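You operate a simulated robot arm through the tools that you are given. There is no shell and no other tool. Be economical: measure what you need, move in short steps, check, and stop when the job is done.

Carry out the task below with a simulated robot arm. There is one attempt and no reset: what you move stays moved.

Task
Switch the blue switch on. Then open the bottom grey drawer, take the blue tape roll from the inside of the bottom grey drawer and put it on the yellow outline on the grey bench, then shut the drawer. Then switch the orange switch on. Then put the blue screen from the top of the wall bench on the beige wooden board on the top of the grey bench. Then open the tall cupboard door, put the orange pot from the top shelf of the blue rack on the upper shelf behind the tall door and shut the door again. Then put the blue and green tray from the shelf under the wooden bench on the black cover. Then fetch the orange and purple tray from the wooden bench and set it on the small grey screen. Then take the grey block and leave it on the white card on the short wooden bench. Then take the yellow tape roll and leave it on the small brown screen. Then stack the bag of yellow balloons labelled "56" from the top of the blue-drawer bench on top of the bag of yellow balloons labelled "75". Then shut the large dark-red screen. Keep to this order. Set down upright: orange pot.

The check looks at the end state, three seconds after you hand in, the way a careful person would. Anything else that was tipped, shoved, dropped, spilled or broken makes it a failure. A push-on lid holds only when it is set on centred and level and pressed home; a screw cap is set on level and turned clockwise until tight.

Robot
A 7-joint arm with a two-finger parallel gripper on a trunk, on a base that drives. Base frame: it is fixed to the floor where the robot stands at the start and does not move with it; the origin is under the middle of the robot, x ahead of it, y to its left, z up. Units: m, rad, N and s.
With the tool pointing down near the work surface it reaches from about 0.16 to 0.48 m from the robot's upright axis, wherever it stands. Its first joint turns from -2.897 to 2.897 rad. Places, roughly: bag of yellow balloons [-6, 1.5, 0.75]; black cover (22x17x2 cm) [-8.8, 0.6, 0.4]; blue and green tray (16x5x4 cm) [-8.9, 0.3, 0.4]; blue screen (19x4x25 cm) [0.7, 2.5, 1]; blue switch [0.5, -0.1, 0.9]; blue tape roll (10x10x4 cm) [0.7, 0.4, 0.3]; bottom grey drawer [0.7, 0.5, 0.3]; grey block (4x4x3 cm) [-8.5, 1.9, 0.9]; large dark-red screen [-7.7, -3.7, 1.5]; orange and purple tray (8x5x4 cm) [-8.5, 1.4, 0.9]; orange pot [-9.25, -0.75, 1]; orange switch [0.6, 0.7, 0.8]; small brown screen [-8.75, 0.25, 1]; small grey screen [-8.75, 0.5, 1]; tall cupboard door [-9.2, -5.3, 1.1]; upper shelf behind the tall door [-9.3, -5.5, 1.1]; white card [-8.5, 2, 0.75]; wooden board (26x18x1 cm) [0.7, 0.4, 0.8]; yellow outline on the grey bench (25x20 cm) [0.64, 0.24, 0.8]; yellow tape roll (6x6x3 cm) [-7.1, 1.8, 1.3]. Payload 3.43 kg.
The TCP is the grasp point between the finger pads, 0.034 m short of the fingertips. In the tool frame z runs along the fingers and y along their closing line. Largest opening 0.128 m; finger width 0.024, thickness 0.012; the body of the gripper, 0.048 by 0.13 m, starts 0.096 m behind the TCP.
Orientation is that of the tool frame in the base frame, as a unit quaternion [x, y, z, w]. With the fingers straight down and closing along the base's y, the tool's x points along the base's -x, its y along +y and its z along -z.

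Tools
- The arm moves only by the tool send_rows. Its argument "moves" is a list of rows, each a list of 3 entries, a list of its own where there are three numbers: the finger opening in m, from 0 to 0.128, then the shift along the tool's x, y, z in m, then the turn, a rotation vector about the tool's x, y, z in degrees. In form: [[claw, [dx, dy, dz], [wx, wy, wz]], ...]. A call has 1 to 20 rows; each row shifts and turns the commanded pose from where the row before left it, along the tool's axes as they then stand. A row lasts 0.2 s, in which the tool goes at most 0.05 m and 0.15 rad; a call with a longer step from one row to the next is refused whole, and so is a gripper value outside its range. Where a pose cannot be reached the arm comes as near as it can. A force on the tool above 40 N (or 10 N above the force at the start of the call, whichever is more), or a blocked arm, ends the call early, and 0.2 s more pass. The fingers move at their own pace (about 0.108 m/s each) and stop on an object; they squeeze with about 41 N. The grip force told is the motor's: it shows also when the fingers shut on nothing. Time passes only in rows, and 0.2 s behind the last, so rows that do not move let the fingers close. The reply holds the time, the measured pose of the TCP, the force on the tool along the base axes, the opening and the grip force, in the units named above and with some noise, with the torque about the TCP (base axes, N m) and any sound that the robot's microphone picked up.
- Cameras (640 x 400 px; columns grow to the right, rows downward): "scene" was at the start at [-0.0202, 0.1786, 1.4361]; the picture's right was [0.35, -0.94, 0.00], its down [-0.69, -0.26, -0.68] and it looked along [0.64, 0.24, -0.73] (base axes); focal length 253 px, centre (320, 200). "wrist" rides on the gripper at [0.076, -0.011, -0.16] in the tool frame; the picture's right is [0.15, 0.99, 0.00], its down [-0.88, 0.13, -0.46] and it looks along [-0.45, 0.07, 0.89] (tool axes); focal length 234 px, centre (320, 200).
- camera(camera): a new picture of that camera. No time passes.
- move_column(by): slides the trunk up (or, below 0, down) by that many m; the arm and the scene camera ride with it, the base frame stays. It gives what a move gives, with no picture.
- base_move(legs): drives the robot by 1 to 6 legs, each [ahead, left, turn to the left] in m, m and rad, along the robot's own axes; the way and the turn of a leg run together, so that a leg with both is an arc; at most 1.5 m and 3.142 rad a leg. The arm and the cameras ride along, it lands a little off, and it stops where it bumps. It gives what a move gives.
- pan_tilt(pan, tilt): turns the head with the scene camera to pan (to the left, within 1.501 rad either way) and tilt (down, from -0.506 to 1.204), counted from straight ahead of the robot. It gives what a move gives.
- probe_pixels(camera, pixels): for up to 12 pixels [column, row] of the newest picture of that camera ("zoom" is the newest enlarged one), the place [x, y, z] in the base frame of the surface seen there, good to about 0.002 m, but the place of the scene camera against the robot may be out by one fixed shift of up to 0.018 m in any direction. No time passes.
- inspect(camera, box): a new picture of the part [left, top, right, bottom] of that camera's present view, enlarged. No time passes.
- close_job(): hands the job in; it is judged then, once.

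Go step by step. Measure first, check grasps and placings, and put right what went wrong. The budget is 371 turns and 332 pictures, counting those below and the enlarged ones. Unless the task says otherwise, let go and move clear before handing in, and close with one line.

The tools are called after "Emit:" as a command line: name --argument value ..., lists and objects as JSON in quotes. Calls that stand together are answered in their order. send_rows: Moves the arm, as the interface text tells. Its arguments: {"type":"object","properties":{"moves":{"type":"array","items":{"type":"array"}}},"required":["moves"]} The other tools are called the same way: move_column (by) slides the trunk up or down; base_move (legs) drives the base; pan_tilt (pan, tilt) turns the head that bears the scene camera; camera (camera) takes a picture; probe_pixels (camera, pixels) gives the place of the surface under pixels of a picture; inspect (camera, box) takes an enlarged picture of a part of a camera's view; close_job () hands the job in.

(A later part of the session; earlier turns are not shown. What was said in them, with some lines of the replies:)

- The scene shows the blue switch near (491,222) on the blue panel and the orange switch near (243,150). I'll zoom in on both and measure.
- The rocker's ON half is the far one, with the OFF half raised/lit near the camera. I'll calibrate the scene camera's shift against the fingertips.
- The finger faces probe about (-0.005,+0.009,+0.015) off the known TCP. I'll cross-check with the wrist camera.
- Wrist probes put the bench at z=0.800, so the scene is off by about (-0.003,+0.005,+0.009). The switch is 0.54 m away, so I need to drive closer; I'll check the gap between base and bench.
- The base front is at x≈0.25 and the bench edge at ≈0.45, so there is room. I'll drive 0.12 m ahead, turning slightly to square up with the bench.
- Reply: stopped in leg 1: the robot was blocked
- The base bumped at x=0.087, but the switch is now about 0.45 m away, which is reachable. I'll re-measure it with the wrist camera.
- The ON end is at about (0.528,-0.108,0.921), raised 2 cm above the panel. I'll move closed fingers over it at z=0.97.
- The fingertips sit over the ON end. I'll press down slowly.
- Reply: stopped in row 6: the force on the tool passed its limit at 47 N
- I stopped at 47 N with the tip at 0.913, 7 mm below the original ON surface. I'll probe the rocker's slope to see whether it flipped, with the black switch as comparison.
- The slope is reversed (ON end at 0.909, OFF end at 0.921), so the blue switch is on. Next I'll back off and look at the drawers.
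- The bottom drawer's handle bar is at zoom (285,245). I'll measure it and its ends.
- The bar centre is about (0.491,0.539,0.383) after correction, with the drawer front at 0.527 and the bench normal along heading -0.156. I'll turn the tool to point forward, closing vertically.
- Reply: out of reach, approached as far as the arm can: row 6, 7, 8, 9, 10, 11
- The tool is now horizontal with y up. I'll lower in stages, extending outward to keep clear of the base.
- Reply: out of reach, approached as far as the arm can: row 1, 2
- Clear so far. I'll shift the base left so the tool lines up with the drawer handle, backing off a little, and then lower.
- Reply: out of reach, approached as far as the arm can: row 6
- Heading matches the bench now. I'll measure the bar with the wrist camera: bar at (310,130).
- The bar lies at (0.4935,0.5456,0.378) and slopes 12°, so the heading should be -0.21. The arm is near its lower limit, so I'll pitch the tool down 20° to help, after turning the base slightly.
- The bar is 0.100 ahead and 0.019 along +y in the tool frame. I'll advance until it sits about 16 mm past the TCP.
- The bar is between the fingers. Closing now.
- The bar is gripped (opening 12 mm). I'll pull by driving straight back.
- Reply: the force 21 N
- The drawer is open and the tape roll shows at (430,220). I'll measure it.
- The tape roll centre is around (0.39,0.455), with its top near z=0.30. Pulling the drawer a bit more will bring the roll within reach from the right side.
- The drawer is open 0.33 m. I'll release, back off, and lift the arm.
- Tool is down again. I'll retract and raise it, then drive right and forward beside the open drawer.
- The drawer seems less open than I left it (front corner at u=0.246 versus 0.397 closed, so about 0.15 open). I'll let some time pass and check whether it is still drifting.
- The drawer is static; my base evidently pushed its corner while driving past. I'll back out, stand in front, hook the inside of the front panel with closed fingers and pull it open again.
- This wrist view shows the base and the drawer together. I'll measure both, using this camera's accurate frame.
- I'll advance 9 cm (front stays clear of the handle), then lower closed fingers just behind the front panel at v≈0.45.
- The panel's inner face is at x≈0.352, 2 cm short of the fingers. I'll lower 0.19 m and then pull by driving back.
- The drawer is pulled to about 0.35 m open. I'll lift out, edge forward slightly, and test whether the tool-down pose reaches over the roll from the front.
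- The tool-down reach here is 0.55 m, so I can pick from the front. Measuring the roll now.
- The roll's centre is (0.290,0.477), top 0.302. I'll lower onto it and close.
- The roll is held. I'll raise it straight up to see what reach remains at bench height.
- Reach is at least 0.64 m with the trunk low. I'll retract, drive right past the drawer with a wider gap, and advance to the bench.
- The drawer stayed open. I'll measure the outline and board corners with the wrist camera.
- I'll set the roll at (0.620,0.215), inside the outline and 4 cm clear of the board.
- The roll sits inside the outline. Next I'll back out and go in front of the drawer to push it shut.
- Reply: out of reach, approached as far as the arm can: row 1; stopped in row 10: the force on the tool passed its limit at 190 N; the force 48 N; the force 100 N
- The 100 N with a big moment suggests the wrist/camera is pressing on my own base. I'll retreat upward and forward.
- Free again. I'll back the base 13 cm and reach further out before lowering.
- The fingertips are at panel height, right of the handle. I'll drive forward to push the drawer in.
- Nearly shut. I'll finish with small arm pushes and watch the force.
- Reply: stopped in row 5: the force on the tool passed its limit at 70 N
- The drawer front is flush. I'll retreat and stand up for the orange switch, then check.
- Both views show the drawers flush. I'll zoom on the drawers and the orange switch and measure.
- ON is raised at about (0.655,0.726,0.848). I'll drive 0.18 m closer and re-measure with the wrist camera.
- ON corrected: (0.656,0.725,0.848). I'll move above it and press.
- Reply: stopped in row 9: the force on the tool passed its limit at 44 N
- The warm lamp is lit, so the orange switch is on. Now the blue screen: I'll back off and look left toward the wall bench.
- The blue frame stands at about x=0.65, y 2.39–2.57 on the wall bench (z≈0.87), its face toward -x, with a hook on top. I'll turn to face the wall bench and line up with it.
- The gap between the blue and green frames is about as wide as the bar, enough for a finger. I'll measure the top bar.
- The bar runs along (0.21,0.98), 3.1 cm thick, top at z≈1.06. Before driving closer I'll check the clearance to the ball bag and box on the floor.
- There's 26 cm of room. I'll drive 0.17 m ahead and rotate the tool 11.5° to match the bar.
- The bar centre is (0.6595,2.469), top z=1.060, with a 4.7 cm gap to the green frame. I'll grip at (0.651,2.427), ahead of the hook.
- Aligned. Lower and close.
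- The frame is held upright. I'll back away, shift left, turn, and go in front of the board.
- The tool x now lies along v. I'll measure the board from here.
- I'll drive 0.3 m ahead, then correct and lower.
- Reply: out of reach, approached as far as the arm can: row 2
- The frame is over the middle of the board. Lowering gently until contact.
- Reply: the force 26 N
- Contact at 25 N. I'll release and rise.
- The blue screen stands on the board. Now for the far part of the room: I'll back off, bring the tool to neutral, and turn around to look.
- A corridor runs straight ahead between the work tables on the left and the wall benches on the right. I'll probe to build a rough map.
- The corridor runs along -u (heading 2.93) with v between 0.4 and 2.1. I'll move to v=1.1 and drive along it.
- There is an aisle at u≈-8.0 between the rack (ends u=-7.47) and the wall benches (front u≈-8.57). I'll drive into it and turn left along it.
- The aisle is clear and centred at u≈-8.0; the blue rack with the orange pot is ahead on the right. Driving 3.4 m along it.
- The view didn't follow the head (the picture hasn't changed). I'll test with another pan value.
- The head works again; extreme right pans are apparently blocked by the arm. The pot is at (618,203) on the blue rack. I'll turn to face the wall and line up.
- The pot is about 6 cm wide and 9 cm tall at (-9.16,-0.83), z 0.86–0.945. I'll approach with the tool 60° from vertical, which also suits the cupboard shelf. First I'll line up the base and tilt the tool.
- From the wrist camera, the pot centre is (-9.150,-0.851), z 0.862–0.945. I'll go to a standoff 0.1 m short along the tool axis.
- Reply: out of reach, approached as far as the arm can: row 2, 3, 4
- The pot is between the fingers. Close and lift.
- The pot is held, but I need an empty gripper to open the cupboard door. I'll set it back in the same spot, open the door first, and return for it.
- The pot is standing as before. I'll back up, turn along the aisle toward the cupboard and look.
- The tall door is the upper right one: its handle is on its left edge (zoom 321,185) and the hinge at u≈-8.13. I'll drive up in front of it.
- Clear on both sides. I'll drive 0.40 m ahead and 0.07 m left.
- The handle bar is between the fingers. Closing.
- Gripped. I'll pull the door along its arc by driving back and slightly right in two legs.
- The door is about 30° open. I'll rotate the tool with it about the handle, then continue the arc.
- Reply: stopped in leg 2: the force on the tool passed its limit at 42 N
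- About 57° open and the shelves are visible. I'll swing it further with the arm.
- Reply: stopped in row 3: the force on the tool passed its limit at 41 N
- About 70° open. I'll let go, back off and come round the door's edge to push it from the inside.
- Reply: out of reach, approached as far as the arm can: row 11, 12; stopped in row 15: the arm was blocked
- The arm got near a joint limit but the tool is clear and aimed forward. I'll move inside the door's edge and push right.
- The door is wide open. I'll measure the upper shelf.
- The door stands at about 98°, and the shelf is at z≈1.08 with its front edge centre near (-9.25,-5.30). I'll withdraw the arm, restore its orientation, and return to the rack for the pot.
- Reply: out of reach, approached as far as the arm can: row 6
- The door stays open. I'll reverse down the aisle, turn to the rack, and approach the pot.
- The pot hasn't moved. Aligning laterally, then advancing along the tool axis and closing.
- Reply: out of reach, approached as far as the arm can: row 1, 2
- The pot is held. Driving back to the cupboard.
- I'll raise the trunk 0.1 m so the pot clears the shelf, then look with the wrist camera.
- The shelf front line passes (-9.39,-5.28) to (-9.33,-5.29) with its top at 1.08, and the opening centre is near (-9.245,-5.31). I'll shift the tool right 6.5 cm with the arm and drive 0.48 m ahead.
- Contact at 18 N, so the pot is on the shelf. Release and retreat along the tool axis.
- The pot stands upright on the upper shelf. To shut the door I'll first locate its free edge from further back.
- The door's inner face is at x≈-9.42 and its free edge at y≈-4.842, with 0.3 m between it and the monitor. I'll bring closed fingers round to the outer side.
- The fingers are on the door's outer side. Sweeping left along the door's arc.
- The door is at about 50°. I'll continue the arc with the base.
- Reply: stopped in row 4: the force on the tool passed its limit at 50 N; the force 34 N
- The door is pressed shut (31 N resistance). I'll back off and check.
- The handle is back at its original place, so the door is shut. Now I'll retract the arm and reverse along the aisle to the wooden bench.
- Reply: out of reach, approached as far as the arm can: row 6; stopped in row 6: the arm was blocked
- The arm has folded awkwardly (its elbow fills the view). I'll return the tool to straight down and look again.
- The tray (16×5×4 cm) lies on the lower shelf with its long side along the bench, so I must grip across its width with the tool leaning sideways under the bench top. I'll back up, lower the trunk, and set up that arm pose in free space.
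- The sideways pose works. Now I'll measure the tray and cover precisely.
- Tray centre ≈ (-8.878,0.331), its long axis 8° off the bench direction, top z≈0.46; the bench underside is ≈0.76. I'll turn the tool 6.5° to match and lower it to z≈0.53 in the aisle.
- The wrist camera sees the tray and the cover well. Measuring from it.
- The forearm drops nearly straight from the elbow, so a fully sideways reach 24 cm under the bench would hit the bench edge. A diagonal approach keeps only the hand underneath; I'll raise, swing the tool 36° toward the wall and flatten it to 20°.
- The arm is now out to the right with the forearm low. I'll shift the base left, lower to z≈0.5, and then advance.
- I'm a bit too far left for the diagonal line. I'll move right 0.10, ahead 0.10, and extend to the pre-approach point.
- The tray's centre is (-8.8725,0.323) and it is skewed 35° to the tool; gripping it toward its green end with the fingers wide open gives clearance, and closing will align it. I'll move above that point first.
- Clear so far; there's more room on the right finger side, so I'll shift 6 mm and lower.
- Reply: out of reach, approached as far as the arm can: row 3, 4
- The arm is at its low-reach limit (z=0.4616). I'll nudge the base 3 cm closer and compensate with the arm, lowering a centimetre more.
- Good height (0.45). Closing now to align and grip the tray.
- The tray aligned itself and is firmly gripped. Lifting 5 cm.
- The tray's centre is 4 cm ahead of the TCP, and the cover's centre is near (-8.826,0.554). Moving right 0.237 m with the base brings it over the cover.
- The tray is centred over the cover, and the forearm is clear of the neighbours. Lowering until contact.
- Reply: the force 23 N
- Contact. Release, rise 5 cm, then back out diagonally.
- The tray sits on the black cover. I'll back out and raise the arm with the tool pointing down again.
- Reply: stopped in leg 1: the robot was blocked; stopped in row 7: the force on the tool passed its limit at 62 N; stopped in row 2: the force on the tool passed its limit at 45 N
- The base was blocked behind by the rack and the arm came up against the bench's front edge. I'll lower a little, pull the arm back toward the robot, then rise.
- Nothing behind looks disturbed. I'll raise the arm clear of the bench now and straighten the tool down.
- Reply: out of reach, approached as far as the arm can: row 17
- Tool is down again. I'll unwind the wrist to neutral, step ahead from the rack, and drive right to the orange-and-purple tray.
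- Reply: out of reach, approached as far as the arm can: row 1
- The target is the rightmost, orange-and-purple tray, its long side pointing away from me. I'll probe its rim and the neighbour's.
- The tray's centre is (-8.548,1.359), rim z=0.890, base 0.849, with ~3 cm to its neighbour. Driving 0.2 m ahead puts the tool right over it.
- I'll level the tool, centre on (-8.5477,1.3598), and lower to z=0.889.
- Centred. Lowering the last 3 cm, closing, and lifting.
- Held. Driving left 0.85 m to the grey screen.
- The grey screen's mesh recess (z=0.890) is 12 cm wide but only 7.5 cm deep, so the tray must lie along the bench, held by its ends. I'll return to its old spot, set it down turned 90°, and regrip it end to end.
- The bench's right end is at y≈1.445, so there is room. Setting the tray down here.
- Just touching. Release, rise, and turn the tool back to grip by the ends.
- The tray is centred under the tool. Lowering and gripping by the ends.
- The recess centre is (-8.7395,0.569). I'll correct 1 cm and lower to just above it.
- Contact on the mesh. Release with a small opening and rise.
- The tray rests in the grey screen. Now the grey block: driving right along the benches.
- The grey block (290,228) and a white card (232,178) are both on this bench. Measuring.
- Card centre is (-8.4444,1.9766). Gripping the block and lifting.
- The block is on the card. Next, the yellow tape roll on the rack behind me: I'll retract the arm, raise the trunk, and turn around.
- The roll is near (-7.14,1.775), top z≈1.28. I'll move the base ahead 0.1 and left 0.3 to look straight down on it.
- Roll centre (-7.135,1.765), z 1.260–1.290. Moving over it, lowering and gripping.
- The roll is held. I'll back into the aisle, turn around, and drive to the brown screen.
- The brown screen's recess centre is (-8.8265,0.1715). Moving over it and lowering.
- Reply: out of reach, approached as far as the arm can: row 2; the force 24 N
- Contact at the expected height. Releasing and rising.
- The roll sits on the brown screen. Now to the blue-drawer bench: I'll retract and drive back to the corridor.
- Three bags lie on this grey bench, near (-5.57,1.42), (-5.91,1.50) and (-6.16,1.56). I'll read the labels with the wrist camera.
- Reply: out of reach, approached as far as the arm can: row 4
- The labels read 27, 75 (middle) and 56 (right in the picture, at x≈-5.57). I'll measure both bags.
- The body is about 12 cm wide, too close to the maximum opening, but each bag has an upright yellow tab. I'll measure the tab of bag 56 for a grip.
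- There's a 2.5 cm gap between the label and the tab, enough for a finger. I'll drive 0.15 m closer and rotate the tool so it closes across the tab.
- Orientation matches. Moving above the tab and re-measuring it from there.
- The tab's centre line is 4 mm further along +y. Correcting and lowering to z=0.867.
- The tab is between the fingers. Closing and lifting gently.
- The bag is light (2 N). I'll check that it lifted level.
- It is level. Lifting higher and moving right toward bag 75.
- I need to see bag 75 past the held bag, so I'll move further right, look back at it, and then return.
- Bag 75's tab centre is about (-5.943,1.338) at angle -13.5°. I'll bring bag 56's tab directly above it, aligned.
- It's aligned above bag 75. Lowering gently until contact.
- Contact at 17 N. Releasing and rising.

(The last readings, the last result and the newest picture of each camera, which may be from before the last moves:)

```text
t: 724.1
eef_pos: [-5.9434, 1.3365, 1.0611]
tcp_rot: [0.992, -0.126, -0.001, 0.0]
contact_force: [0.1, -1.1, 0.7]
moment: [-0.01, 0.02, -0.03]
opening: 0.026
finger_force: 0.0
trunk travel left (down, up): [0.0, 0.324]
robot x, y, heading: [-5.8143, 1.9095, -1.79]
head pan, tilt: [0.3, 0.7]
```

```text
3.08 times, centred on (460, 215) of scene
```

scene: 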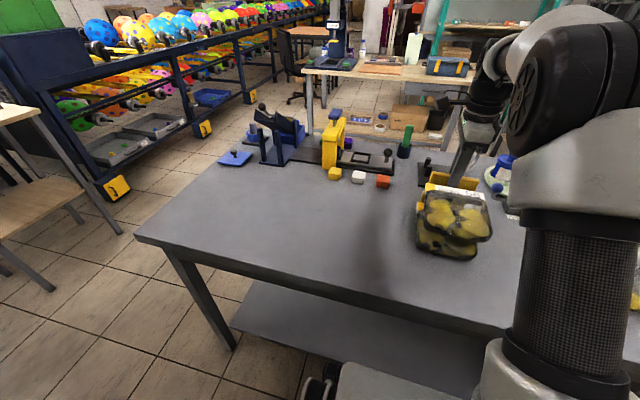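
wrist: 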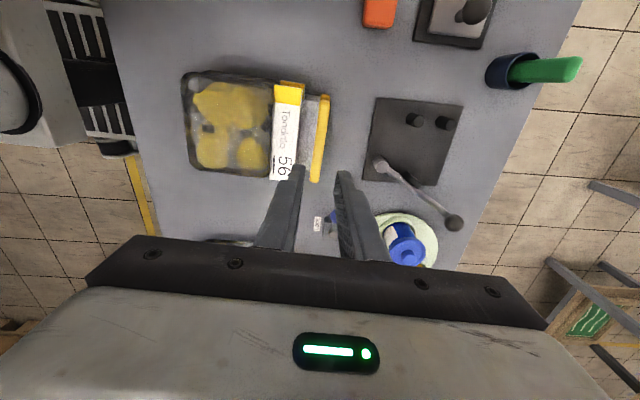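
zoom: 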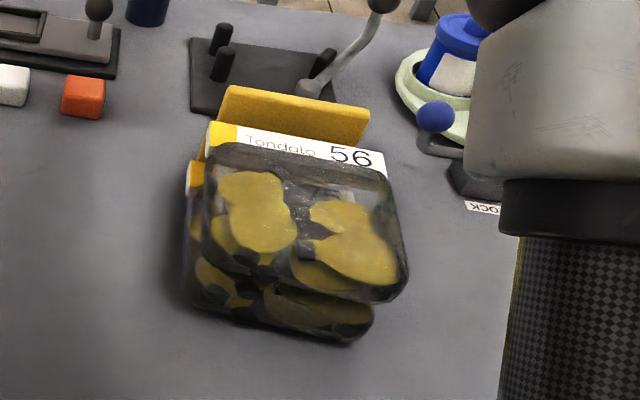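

The bags are stacked. Last is the large dark-red screen: I'll raise the arm, back out, and drive round to the aisle to look at it.

Emit:
send_rows --moves '[[0.026, [0, 0, 0], [0, 0, -7.9]], [0.026, [0, 0, 0], [0, 0, -7.9]], [0.026, [0, 0, 0], [0, 0, -7.9]], [0.026, [0, 0, 0], [0, 0, -7.9]], [0.026, [0, 0, 0], [0, 0, -7.9]], [0.026, [0, 0, 0], [0, 0, -7.9]], [0.026, [0, 0, 0], [0, 0, -7.9]], [0.026, [0, 0, 0], [0, 0, -7.9]], [0.026, [0, 0, 0], [0, 0, -7.9]], [0.026, [0, 0, 0], [0, 0, -7.9]], [0.026, [0, 0, 0], [0, 0, -7.9]], [0.0, [0, 0, -0.03], [0, 0, -5]], [0.0, [0, 0, -0.03], [0, 0, 0]]]'

Emit:
base_move --legs '[[-0.5, 0.0, 0.0], [0.0, 0.0, -1.57], [1.5, 0.0, 0.0], [0.4, 0.0, 0.0], [0.0, 0.0, 1.57], [1.5, 0.0, 0.0]]'

Emit:
base_move --legs '[[1.5, 0.0, 0.0], [1.3, 0.0, 0.0]]'

Emit:
pan_tilt --pan 0.6 --tilt 0.2

Emit:
camera --camera "scene"

```text
t: 726.9
eef_pos: [-5.9421, 1.3416, 1.1203]
tcp_rot: [0.781, 0.625, -0.002, 0.001]
contact_force: [-0.4, 0.7, -0.5]
moment: [0.0, -0.01, -0.02]
opening: 0.0
finger_force: 33.3
out of reach, approached as far as the arm can: row 13
trunk travel left (down, up): [0.0, 0.324]
robot x, y, heading: [-5.8129, 1.9136, -1.79]
head pan, tilt: [0.3, 0.7]
```

```text
t: 753.9
eef_pos: [-7.9831, 0.7169, 1.1193]
tcp_rot: [0.772, 0.636, -0.003, 0.001]
contact_force: [0.2, 0.6, 0.6]
moment: [0.03, 0.01, -0.04]
opening: 0.0001
finger_force: 33.1
trunk travel left (down, up): [0.0, 0.324]
robot x, y, heading: [-7.8665, 1.288, -1.756]
head pan, tilt: [0.3, 0.7]
```

```text
t: 767.4
eef_pos: [-8.5065, -2.0235, 1.1179]
tcp_rot: [0.77, 0.637, -0.002, 0.001]
contact_force: [-0.6, 0.9, 0.1]
moment: [0.0, -0.01, 0.03]
opening: 0.0002
finger_force: 33.2
trunk travel left (down, up): [0.0, 0.324]
robot x, y, heading: [-8.3944, -1.4504, -1.759]
head pan, tilt: [0.3, 0.7]
```

```text
t: 768.4
eef_pos: [-8.5047, -2.0239, 1.1179]
tcp_rot: [0.771, 0.637, -0.003, 0.001]
contact_force: [0.5, 0.0, 0.1]
moment: [-0.02, -0.04, 0.0]
opening: 0.0
finger_force: 33.2
trunk travel left (down, up): [0.0, 0.324]
robot x, y, heading: [-8.3958, -1.4467, -1.765]
head pan, tilt: [0.6, 0.201]
```

```text
92 pictures are left
```

scene: 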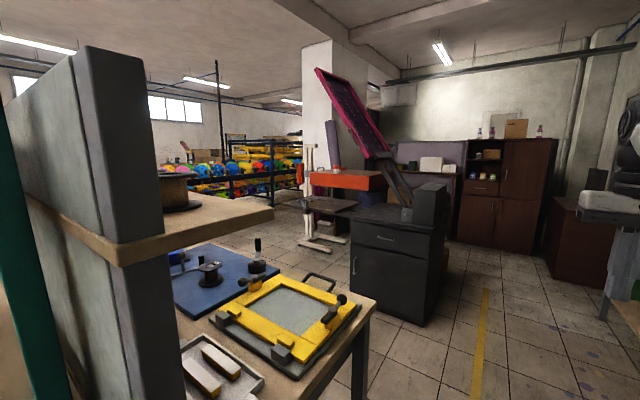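

Emit:
inspect --camera "scene" --box '[270, 50, 470, 330]'

Emit:
probe_pixels --camera "scene" --pixels '[[318, 72], [366, 85], [366, 150], [388, 152], [345, 110], [375, 155], [400, 185], [430, 200], [345, 180], [330, 205], [355, 250], [440, 320]]'

```text
1.43 times, centred on (370, 190) of scene
```

zoom: 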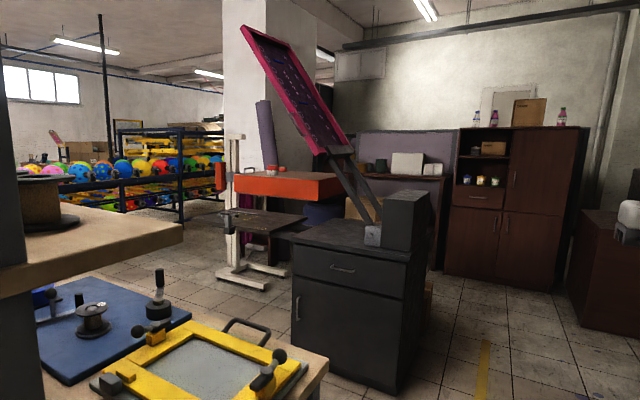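

```text
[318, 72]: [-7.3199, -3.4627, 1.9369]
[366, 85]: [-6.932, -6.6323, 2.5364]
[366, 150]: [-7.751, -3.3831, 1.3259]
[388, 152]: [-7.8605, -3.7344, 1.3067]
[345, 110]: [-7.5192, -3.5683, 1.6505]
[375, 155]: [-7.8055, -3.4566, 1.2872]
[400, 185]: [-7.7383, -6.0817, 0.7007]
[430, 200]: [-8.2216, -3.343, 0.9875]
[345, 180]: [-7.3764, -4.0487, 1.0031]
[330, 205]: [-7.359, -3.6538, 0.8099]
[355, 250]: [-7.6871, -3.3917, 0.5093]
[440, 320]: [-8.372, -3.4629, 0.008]
```

Emit:
probe_pixels --camera "scene" --pixels '[[372, 303], [330, 275], [262, 240], [355, 395], [300, 240], [330, 245], [310, 225], [348, 293], [354, 302], [250, 225], [270, 200], [345, 262]]'

Emit:
base_move --legs '[[0.9, 0.0, -0.02]]'

Emit:
pan_tilt --pan 1.0 --tilt 0.3

Emit:
camera --camera "scene"

```text
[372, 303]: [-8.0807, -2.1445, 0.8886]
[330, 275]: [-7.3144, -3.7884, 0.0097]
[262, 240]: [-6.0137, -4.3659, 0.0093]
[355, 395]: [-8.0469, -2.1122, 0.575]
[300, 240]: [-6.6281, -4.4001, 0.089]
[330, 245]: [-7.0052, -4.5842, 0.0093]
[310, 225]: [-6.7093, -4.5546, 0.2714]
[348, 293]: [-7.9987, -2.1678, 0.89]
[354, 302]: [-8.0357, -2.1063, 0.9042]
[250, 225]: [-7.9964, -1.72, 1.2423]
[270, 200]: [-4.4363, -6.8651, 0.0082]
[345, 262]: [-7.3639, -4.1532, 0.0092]
```

```text
t: 773.0
eef_pos: [-8.6993, -2.8921, 1.1176]
tcp_rot: [0.779, 0.627, -0.002, 0.001]
contact_force: [-0.1, 0.6, -0.1]
moment: [-0.01, -0.02, -0.01]
opening: 0.0
finger_force: 33.2
trunk travel left (down, up): [0.0, 0.324]
robot x, y, heading: [-8.5734, -2.3228, -1.788]
head pan, tilt: [0.6, 0.201]
```

```text
t: 773.9
eef_pos: [-8.6986, -2.8908, 1.1187]
tcp_rot: [0.779, 0.627, -0.002, 0.0]
contact_force: [0.9, 1.1, -0.2]
moment: [0.01, 0.01, -0.03]
opening: 0.0
finger_force: 32.7
trunk travel left (down, up): [0.0, 0.324]
robot x, y, heading: [-8.5725, -2.3229, -1.79]
head pan, tilt: [1.0, 0.3]
```

```text
90 pictures are left
```

scene: 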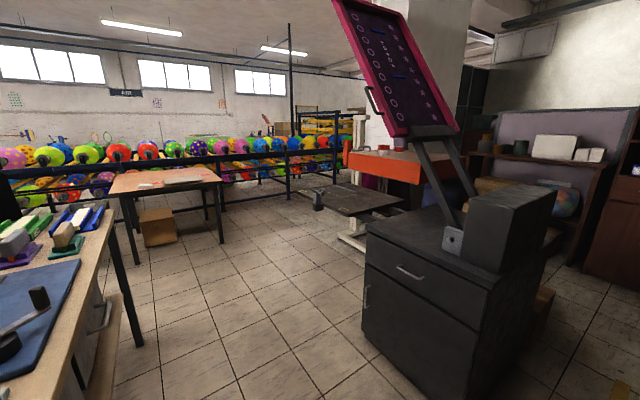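

The screen has a handle loop on its near edge at (372,98), and the floor in front is open. Measuring handle, rim, pivot and platen.

Emit:
inspect --camera "scene" --box '[310, 0, 510, 280]'

Emit:
probe_pixels --camera "scene" --pixels '[[368, 90], [370, 105], [378, 115], [335, 5], [392, 132], [455, 130], [412, 10], [418, 140], [455, 238], [440, 215], [345, 200], [400, 200]]'

```text
1.43 times, centred on (410, 140) of scene
```

zoom: 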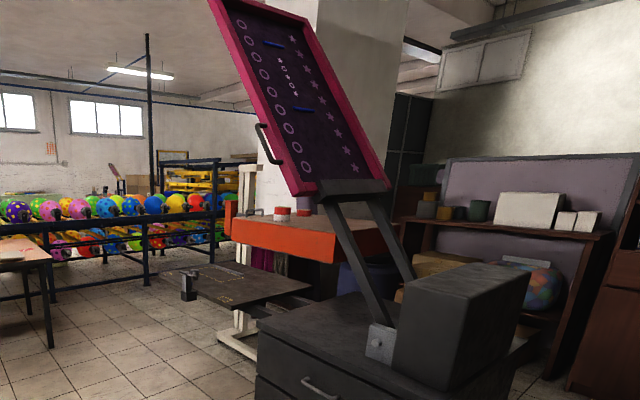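

```text
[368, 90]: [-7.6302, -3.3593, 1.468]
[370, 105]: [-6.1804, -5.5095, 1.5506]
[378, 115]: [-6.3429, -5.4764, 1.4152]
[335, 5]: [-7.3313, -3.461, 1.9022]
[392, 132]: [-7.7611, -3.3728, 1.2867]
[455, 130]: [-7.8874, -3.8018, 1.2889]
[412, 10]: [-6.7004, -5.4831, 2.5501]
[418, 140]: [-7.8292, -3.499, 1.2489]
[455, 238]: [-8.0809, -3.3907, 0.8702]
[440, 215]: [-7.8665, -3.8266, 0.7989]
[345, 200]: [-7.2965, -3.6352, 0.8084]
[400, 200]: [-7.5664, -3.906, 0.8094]
```

The pivot is near (u=-7.19, z=0.87) and the screen stands at 54°, so I can press down on its near rim about 0.6 m from the pivot. I'll raise the trunk and turn the tool horizontal first.

Emit:
move_column --by 0.32

Emit:
send_rows --moves '[[0, [0.03, 0, 0], [0, -8.2, 0]], [0, [0.03, 0, 0], [0, -8.2, 0]], [0, [0.02, 0, 0], [0, -8.2, 0]], [0, [0, 0, 0], [0, -8.2, 0]], [0, [0, 0, 0], [0, -8.2, 0]], [0, [0, 0, 0], [0, -8.2, 0]], [0, [0, 0, 0], [0, -8.2, 0]], [0, [0, 0, 0], [0, -8.2, 0]], [0, [0, 0, 0], [0, -8.2, 0]], [0, [0, 0, 0], [0, -8.2, 0]], [0, [0, 0, 0], [0, -8.0, 0]]]'

Emit:
base_move --legs '[[0.12, 0.0, 0.0], [0.0, 1.1, 0.0]]'

Emit:
pan_tilt --pan 0.0 --tilt 0.2

Emit:
camera --camera "scene"

Emit:
camera --camera "wrist"

```text
t: 777.1
eef_pos: [-8.6988, -2.8918, 1.4384]
tcp_rot: [0.78, 0.626, -0.003, 0.001]
contact_force: [0.1, 0.0, 0.3]
moment: [-0.03, 0.02, -0.02]
opening: 0.0
finger_force: 33.0
trunk travel left (down, up): [-0.32, 0.004]
robot x, y, heading: [-8.5746, -2.3262, -1.79]
head pan, tilt: [1.0, 0.3]
```

```text
t: 779.5
eef_pos: [-8.6815, -2.8138, 1.4296]
tcp_rot: [-0.549, -0.442, 0.553, -0.445]
contact_force: [-0.4, 0.0, -0.9]
moment: [-0.04, 0.04, -0.01]
opening: 0.0001
finger_force: 32.8
trunk travel left (down, up): [-0.32, 0.004]
robot x, y, heading: [-8.5734, -2.3228, -1.789]
head pan, tilt: [1.0, 0.3]
```

```text
t: 791.2
eef_pos: [-7.6305, -3.1689, 1.4282]
tcp_rot: [-0.55, -0.441, 0.554, -0.443]
contact_force: [0.7, 0.3, -0.4]
moment: [0.04, 0.01, 0.0]
opening: 0.0
finger_force: 32.8
trunk travel left (down, up): [-0.32, 0.004]
robot x, y, heading: [-7.5205, -2.6783, -1.789]
head pan, tilt: [1.0, 0.3]
```

```text
t: 792.5
eef_pos: [-7.6302, -3.1681, 1.4303]
tcp_rot: [-0.548, -0.442, 0.553, -0.445]
contact_force: [0.1, -0.6, 0.1]
moment: [0.01, -0.01, 0.01]
opening: 0.0002
finger_force: 32.9
trunk travel left (down, up): [-0.32, 0.004]
robot x, y, heading: [-7.5199, -2.6778, -1.786]
head pan, tilt: [0.0, 0.201]
```

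```text
88 pictures are left
```

scene: 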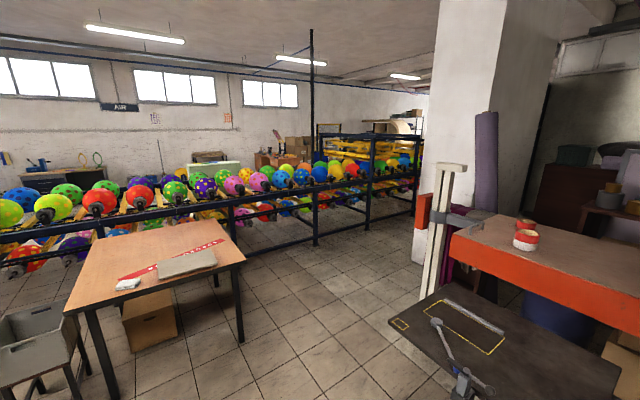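

```text
87 pictures are left
```

wrist: 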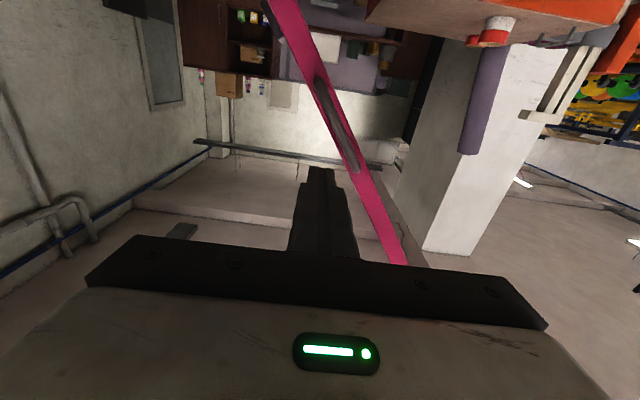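

In the wrist view the rim runs from (270,0) to (400,260) with the handle at (335,115), and my fingertips are on its upper side. Measuring.

Emit:
probe_pixels --camera "wrist" --pixels '[[280, 20], [300, 60], [345, 130], [370, 185], [390, 235], [335, 110], [325, 85], [355, 165], [360, 190], [380, 190]]'

Emit:
inspect --camera "wrist" --box '[230, 0, 430, 270]'

```text
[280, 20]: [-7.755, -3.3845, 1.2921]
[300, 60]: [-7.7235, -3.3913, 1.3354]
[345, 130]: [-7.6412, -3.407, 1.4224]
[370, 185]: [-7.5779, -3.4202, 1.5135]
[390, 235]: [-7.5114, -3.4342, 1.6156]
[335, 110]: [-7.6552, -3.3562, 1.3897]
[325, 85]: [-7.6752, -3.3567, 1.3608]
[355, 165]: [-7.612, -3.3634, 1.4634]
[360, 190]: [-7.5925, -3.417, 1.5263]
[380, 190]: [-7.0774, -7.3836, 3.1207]
```

```text
1.48 times, centred on (330, 135) of wrist
```

zoom: 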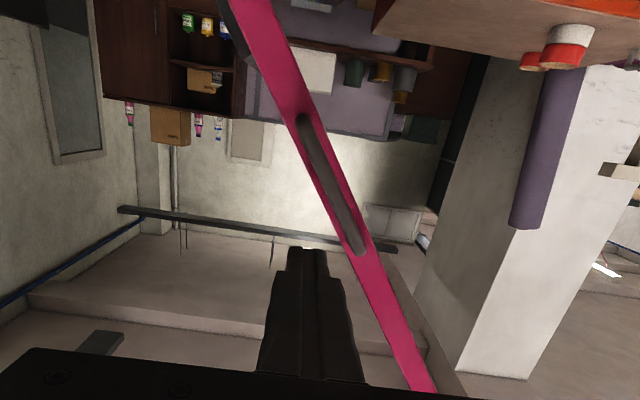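

The rim passes about 3.6 cm below my finger line. I'll drive 0.25 m forward so the fingers lie across the rim.

Emit:
send_rows --moves '[[0, [-0.01, -0.012, 0], [0, 0, 0]], [0, [0, 0, 0], [0, 0, 0]]]'

Emit:
base_move --legs '[[0.25, 0.0, 0.0]]'

Emit:
camera --camera "wrist"

```text
t: 793.1
eef_pos: [-7.6418, -3.1652, 1.4398]
tcp_rot: [-0.548, -0.441, 0.554, -0.445]
contact_force: [0.2, -0.6, -0.2]
moment: [-0.02, 0.01, 0.01]
opening: 0.0
finger_force: 32.9
trunk travel left (down, up): [-0.32, 0.004]
robot x, y, heading: [-7.5216, -2.6773, -1.789]
head pan, tilt: [0.0, 0.201]
```

```text
t: 794.9
eef_pos: [-7.6952, -3.4109, 1.4392]
tcp_rot: [-0.548, -0.442, 0.553, -0.445]
contact_force: [-0.1, 0.0, -0.3]
moment: [0.02, 0.0, -0.03]
opening: 0.0001
finger_force: 32.7
trunk travel left (down, up): [-0.32, 0.004]
robot x, y, heading: [-7.5773, -2.921, -1.785]
head pan, tilt: [0.0, 0.201]
```

```text
85 pictures are left
```

wrist: 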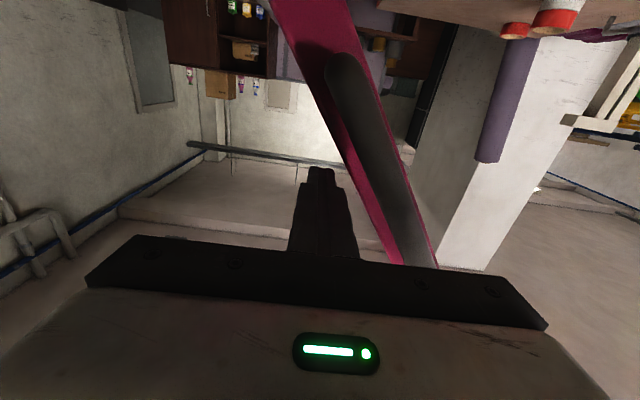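

The fingers lie over the rim. Now pressing along the arc about the pivot.

Emit:
send_rows --moves '[[0, [0.0283, 0.0343, 0], [0, 0, 0]], [0, [0.0283, 0.0343, 0], [0, 0, 0]], [0, [0.0283, 0.0343, 0], [0, 0, 0]], [0, [0, 0, 0], [0, 0, 0]]]'

Emit:
camera --camera "wrist"

```text
t: 795.9
eef_pos: [-7.5942, -3.4357, 1.3533]
tcp_rot: [-0.548, -0.442, 0.553, -0.445]
contact_force: [0.8, -0.2, 0.1]
moment: [-0.01, 0.0, 0.01]
opening: 0.0
finger_force: 33.0
out of reach, approached as far as the arm can: row 3
trunk travel left (down, up): [-0.32, 0.004]
robot x, y, heading: [-7.5741, -2.9195, -1.785]
head pan, tilt: [0.0, 0.201]
```

```text
84 pictures are left
```

wrist: 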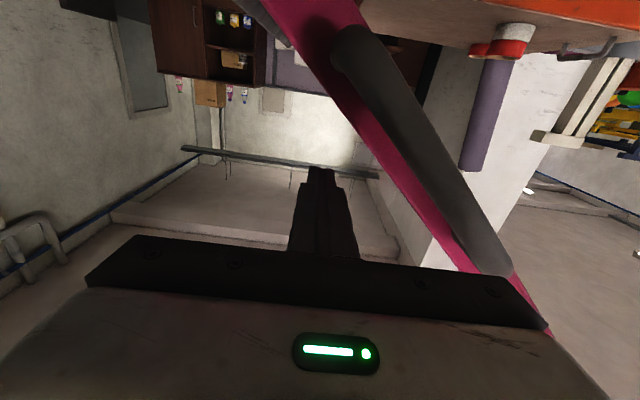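

The screen follows without resistance. Continuing the arc.

Emit:
send_rows --moves '[[0, [0.0303, 0.0257, 0], [0, 0, 0]], [0, [0.0303, 0.0257, 0], [0, 0, 0]], [0, [0.0303, 0.0257, 0], [0, 0, 0]], [0, [0.0345, 0.02, 0], [0, 0, 0]], [0, [0.0345, 0.02, 0], [0, 0, 0]], [0, [0.0345, 0.02, 0], [0, 0, 0]], [0, [0, 0, 0], [0, 0, 0]]]'

Emit:
camera --camera "wrist"

Emit:
camera --camera "scene"

```text
t: 797.5
eef_pos: [-7.4606, -3.4683, 1.1614]
tcp_rot: [-0.548, -0.441, 0.554, -0.445]
contact_force: [0.7, 0.0, -0.3]
moment: [-0.02, 0.01, -0.01]
opening: 0.0001
finger_force: 32.9
trunk travel left (down, up): [-0.32, 0.004]
robot x, y, heading: [-7.5751, -2.9189, -1.787]
head pan, tilt: [0.0, 0.201]
```

```text
83 pictures are left
```

wrist: 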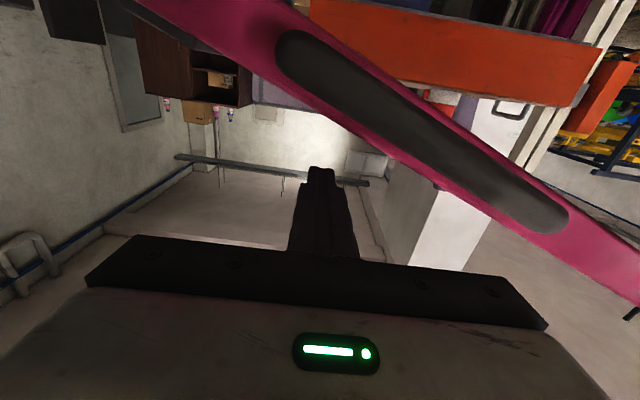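

```text
82 pictures are left
```

scene: 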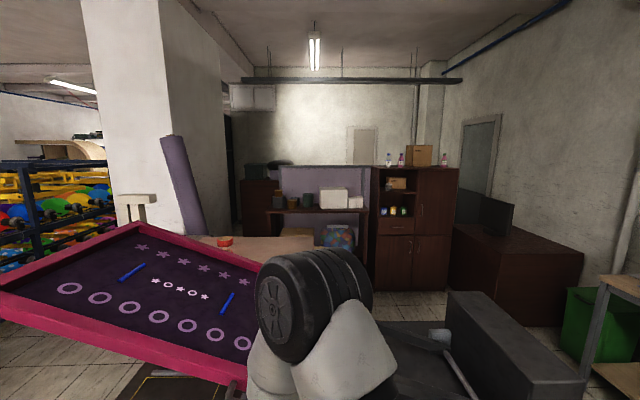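

The screen is about 25° from flat. Continuing down, more gently at the end.

Emit:
send_rows --moves '[[0, [0.0374, 0.0136, 0], [0, 0, 0]], [0, [0.0374, 0.0136, 0], [0, 0, 0]], [0, [0.0374, 0.0136, 0], [0, 0, 0]], [0, [0.0392, 0.0069, 0], [0, 0, 0]], [0, [0.03, 0.004, 0], [0, 0, 0]], [0, [0.02, 0.003, 0], [0, 0, 0]], [0, [0, 0, 0], [0, 0, 0]]]'

Emit:
camera --camera "wrist"

Emit:
camera --camera "scene"

```text
t: 799.1
eef_pos: [-7.4075, -3.4787, 0.9604]
tcp_rot: [-0.547, -0.442, 0.553, -0.446]
contact_force: [-0.4, -0.5, 0.1]
moment: [-0.02, -0.01, 0.01]
opening: 0.0
finger_force: 33.2
trunk travel left (down, up): [-0.32, 0.004]
robot x, y, heading: [-7.5759, -2.9203, -1.784]
head pan, tilt: [0.0, 0.201]
```

```text
81 pictures are left
```

wrist: 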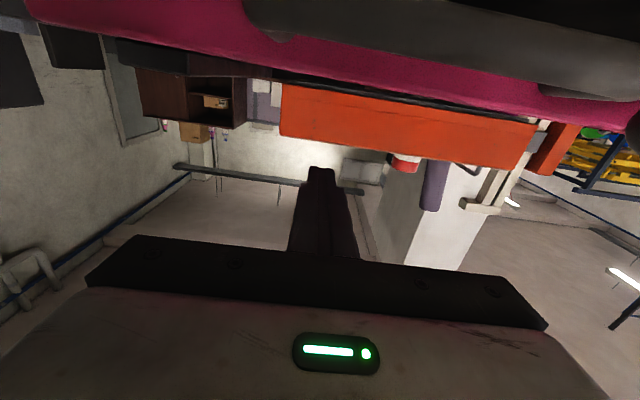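

```text
80 pictures are left
```

scene: 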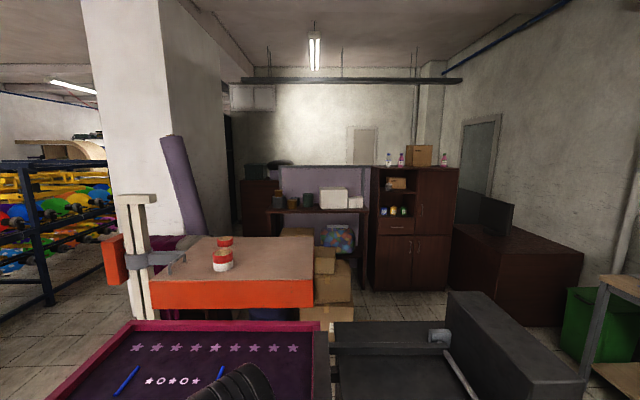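

Emit:
send_rows --moves '[[0, [0.02, 0, 0], [0, 0, 0]], [0, [0.015, 0, 0], [0, 0, 0]], [0, [0.01, 0, 0], [0, 0, 0]], [0, [0.01, 0, 0], [0, 0, 0]], [0, [0.008, 0, 0], [0, 0, 0]], [0, [0.006, 0, 0], [0, 0, 0]], [0, [0.006, 0, 0], [0, 0, 0]], [0, [0.006, 0, 0], [0, 0, 0]]]'

Emit:
camera --camera "wrist"

```text
t: 800.9
eef_pos: [-7.4089, -3.4813, 0.8815]
tcp_rot: [-0.547, -0.439, 0.556, -0.447]
contact_force: [-1.0, 5.6, 18.2]
moment: [0.59, 0.02, 0.02]
opening: 0.0001
finger_force: 32.8
trunk travel left (down, up): [-0.32, 0.004]
robot x, y, heading: [-7.5713, -2.9183, -1.786]
head pan, tilt: [0.0, 0.201]
```

```text
79 pictures are left
```

wrist: 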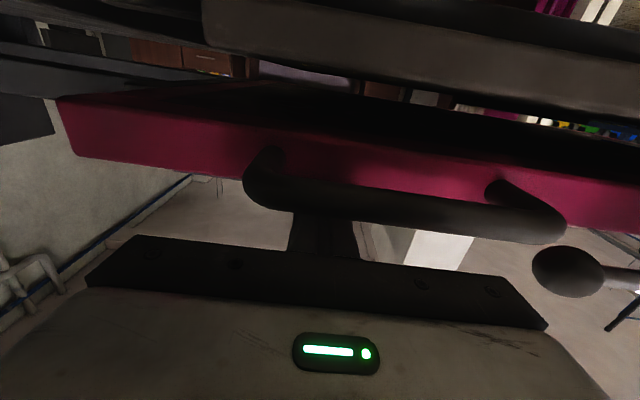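

Resistance of 18 N now. I'll press a little more to be sure it's fully down.

Emit:
send_rows --moves '[[0, [0.004, 0, 0], [0, 0, 0]], [0, [0.004, 0, 0], [0, 0, 0]], [0, [0.004, 0, 0], [0, 0, 0]], [0, [0.004, 0, 0], [0, 0, 0]]]'

Emit:
send_rows --moves '[[0, [-0.02, 0, 0], [0, 0, 0]], [0, [-0.04, 0, 0], [0, 0, 0]], [0, [-0.04, 0, 0], [0, 0, 0]], [0, [0, 0, -0.04], [0, 0, 0]]]'

Emit:
base_move --legs '[[-0.35, 0.0, 0.0]]'

Emit:
pan_tilt --pan 0.1 --tilt 0.5

Emit:
camera --camera "scene"

Emit:
camera --camera "wrist"

```text
t: 801.3
eef_pos: [-7.4073, -3.4814, 0.8833]
tcp_rot: [-0.542, -0.435, 0.559, -0.451]
contact_force: [-1.1, 5.4, 13.6]
moment: [0.49, 0.08, -0.06]
opening: 0.0001
finger_force: 32.9
trunk travel left (down, up): [-0.32, 0.004]
robot x, y, heading: [-7.5737, -2.9192, -1.786]
head pan, tilt: [0.0, 0.201]
stopped in row 2: the force on the tool passed its limit at 44 N (the readings are from after the stop); the commanded pose is now the measured one
```

```text
t: 802.3
eef_pos: [-7.3989, -3.4408, 0.9797]
tcp_rot: [-0.545, -0.438, 0.557, -0.449]
contact_force: [-0.3, -0.4, -0.8]
moment: [-0.02, -0.01, -0.01]
opening: 0.0
finger_force: 32.5
trunk travel left (down, up): [-0.32, 0.004]
robot x, y, heading: [-7.5762, -2.921, -1.785]
head pan, tilt: [0.0, 0.201]
```

```text
t: 804.6
eef_pos: [-7.3248, -3.0993, 0.9805]
tcp_rot: [-0.545, -0.437, 0.557, -0.448]
contact_force: [0.1, 0.0, 0.4]
moment: [-0.02, 0.0, -0.01]
opening: 0.0001
finger_force: 33.0
trunk travel left (down, up): [-0.32, 0.004]
robot x, y, heading: [-7.4963, -2.5768, -1.79]
head pan, tilt: [0.0, 0.201]
```

```text
t: 805.4
eef_pos: [-7.3242, -3.0991, 0.9803]
tcp_rot: [-0.545, -0.437, 0.558, -0.448]
contact_force: [0.4, 0.1, -0.7]
moment: [-0.02, 0.02, 0.03]
opening: 0.0
finger_force: 33.2
trunk travel left (down, up): [-0.32, 0.004]
robot x, y, heading: [-7.4989, -2.5749, -1.784]
head pan, tilt: [0.099, 0.499]
```

```text
78 pictures are left
```

scene: 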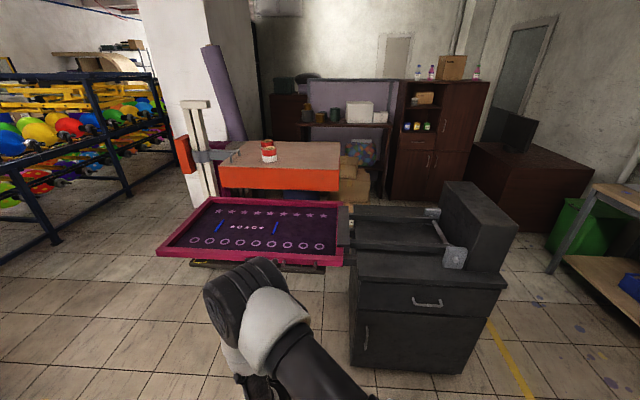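

```text
77 pictures are left
```

wrist: 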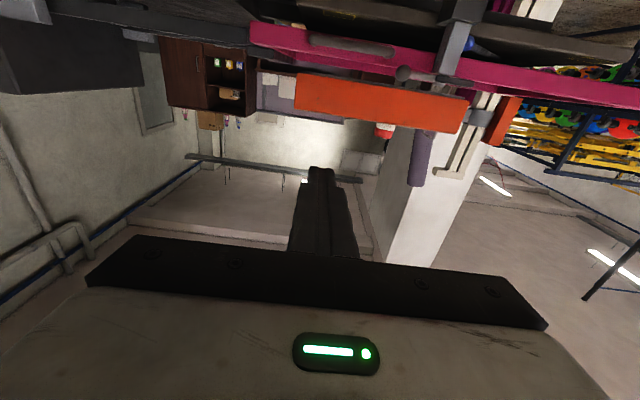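

The screen now lies flat over its table. I'll verify that it's level and fully down.

Emit:
probe_pixels --camera "scene" --pixels '[[165, 250], [340, 262], [205, 202], [335, 206], [250, 256], [200, 264], [300, 267], [400, 215], [400, 255]]'

Emit:
inspect --camera "scene" --box '[140, 180, 480, 300]'

Emit:
inspect --camera "wrist" --box '[240, 0, 540, 130]'

```text
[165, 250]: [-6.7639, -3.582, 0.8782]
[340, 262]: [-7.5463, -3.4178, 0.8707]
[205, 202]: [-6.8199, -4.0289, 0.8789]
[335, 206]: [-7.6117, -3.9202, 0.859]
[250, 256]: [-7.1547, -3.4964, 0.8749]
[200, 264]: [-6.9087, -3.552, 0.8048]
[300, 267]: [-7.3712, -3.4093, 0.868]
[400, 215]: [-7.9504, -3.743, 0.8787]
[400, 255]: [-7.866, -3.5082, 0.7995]
```

```text
1.88 times, centred on (310, 240) of scene
```

zoom: 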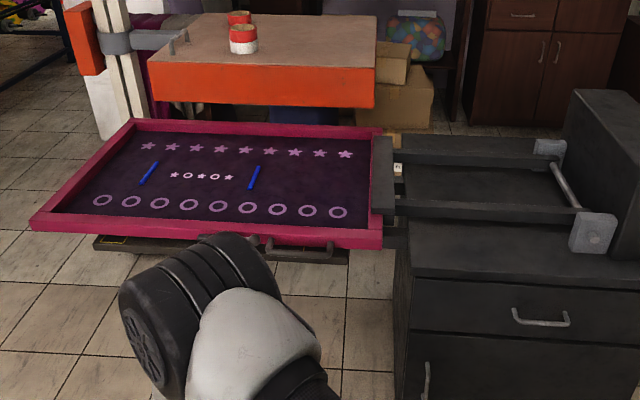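

```text
2.13 times, centred on (390, 65) of wrist
```

zoom: 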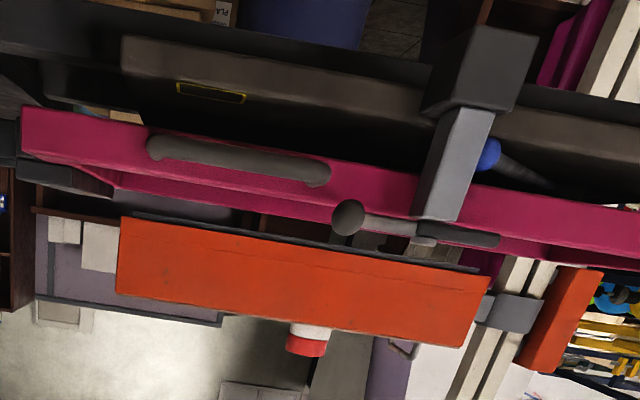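

Emit:
close_job

```text
The job is handed in.
```

I carried out every step in the order given and handed the job in. The last check showed the dark-red screen lying level on its stop. I didn't see the result of the judging.
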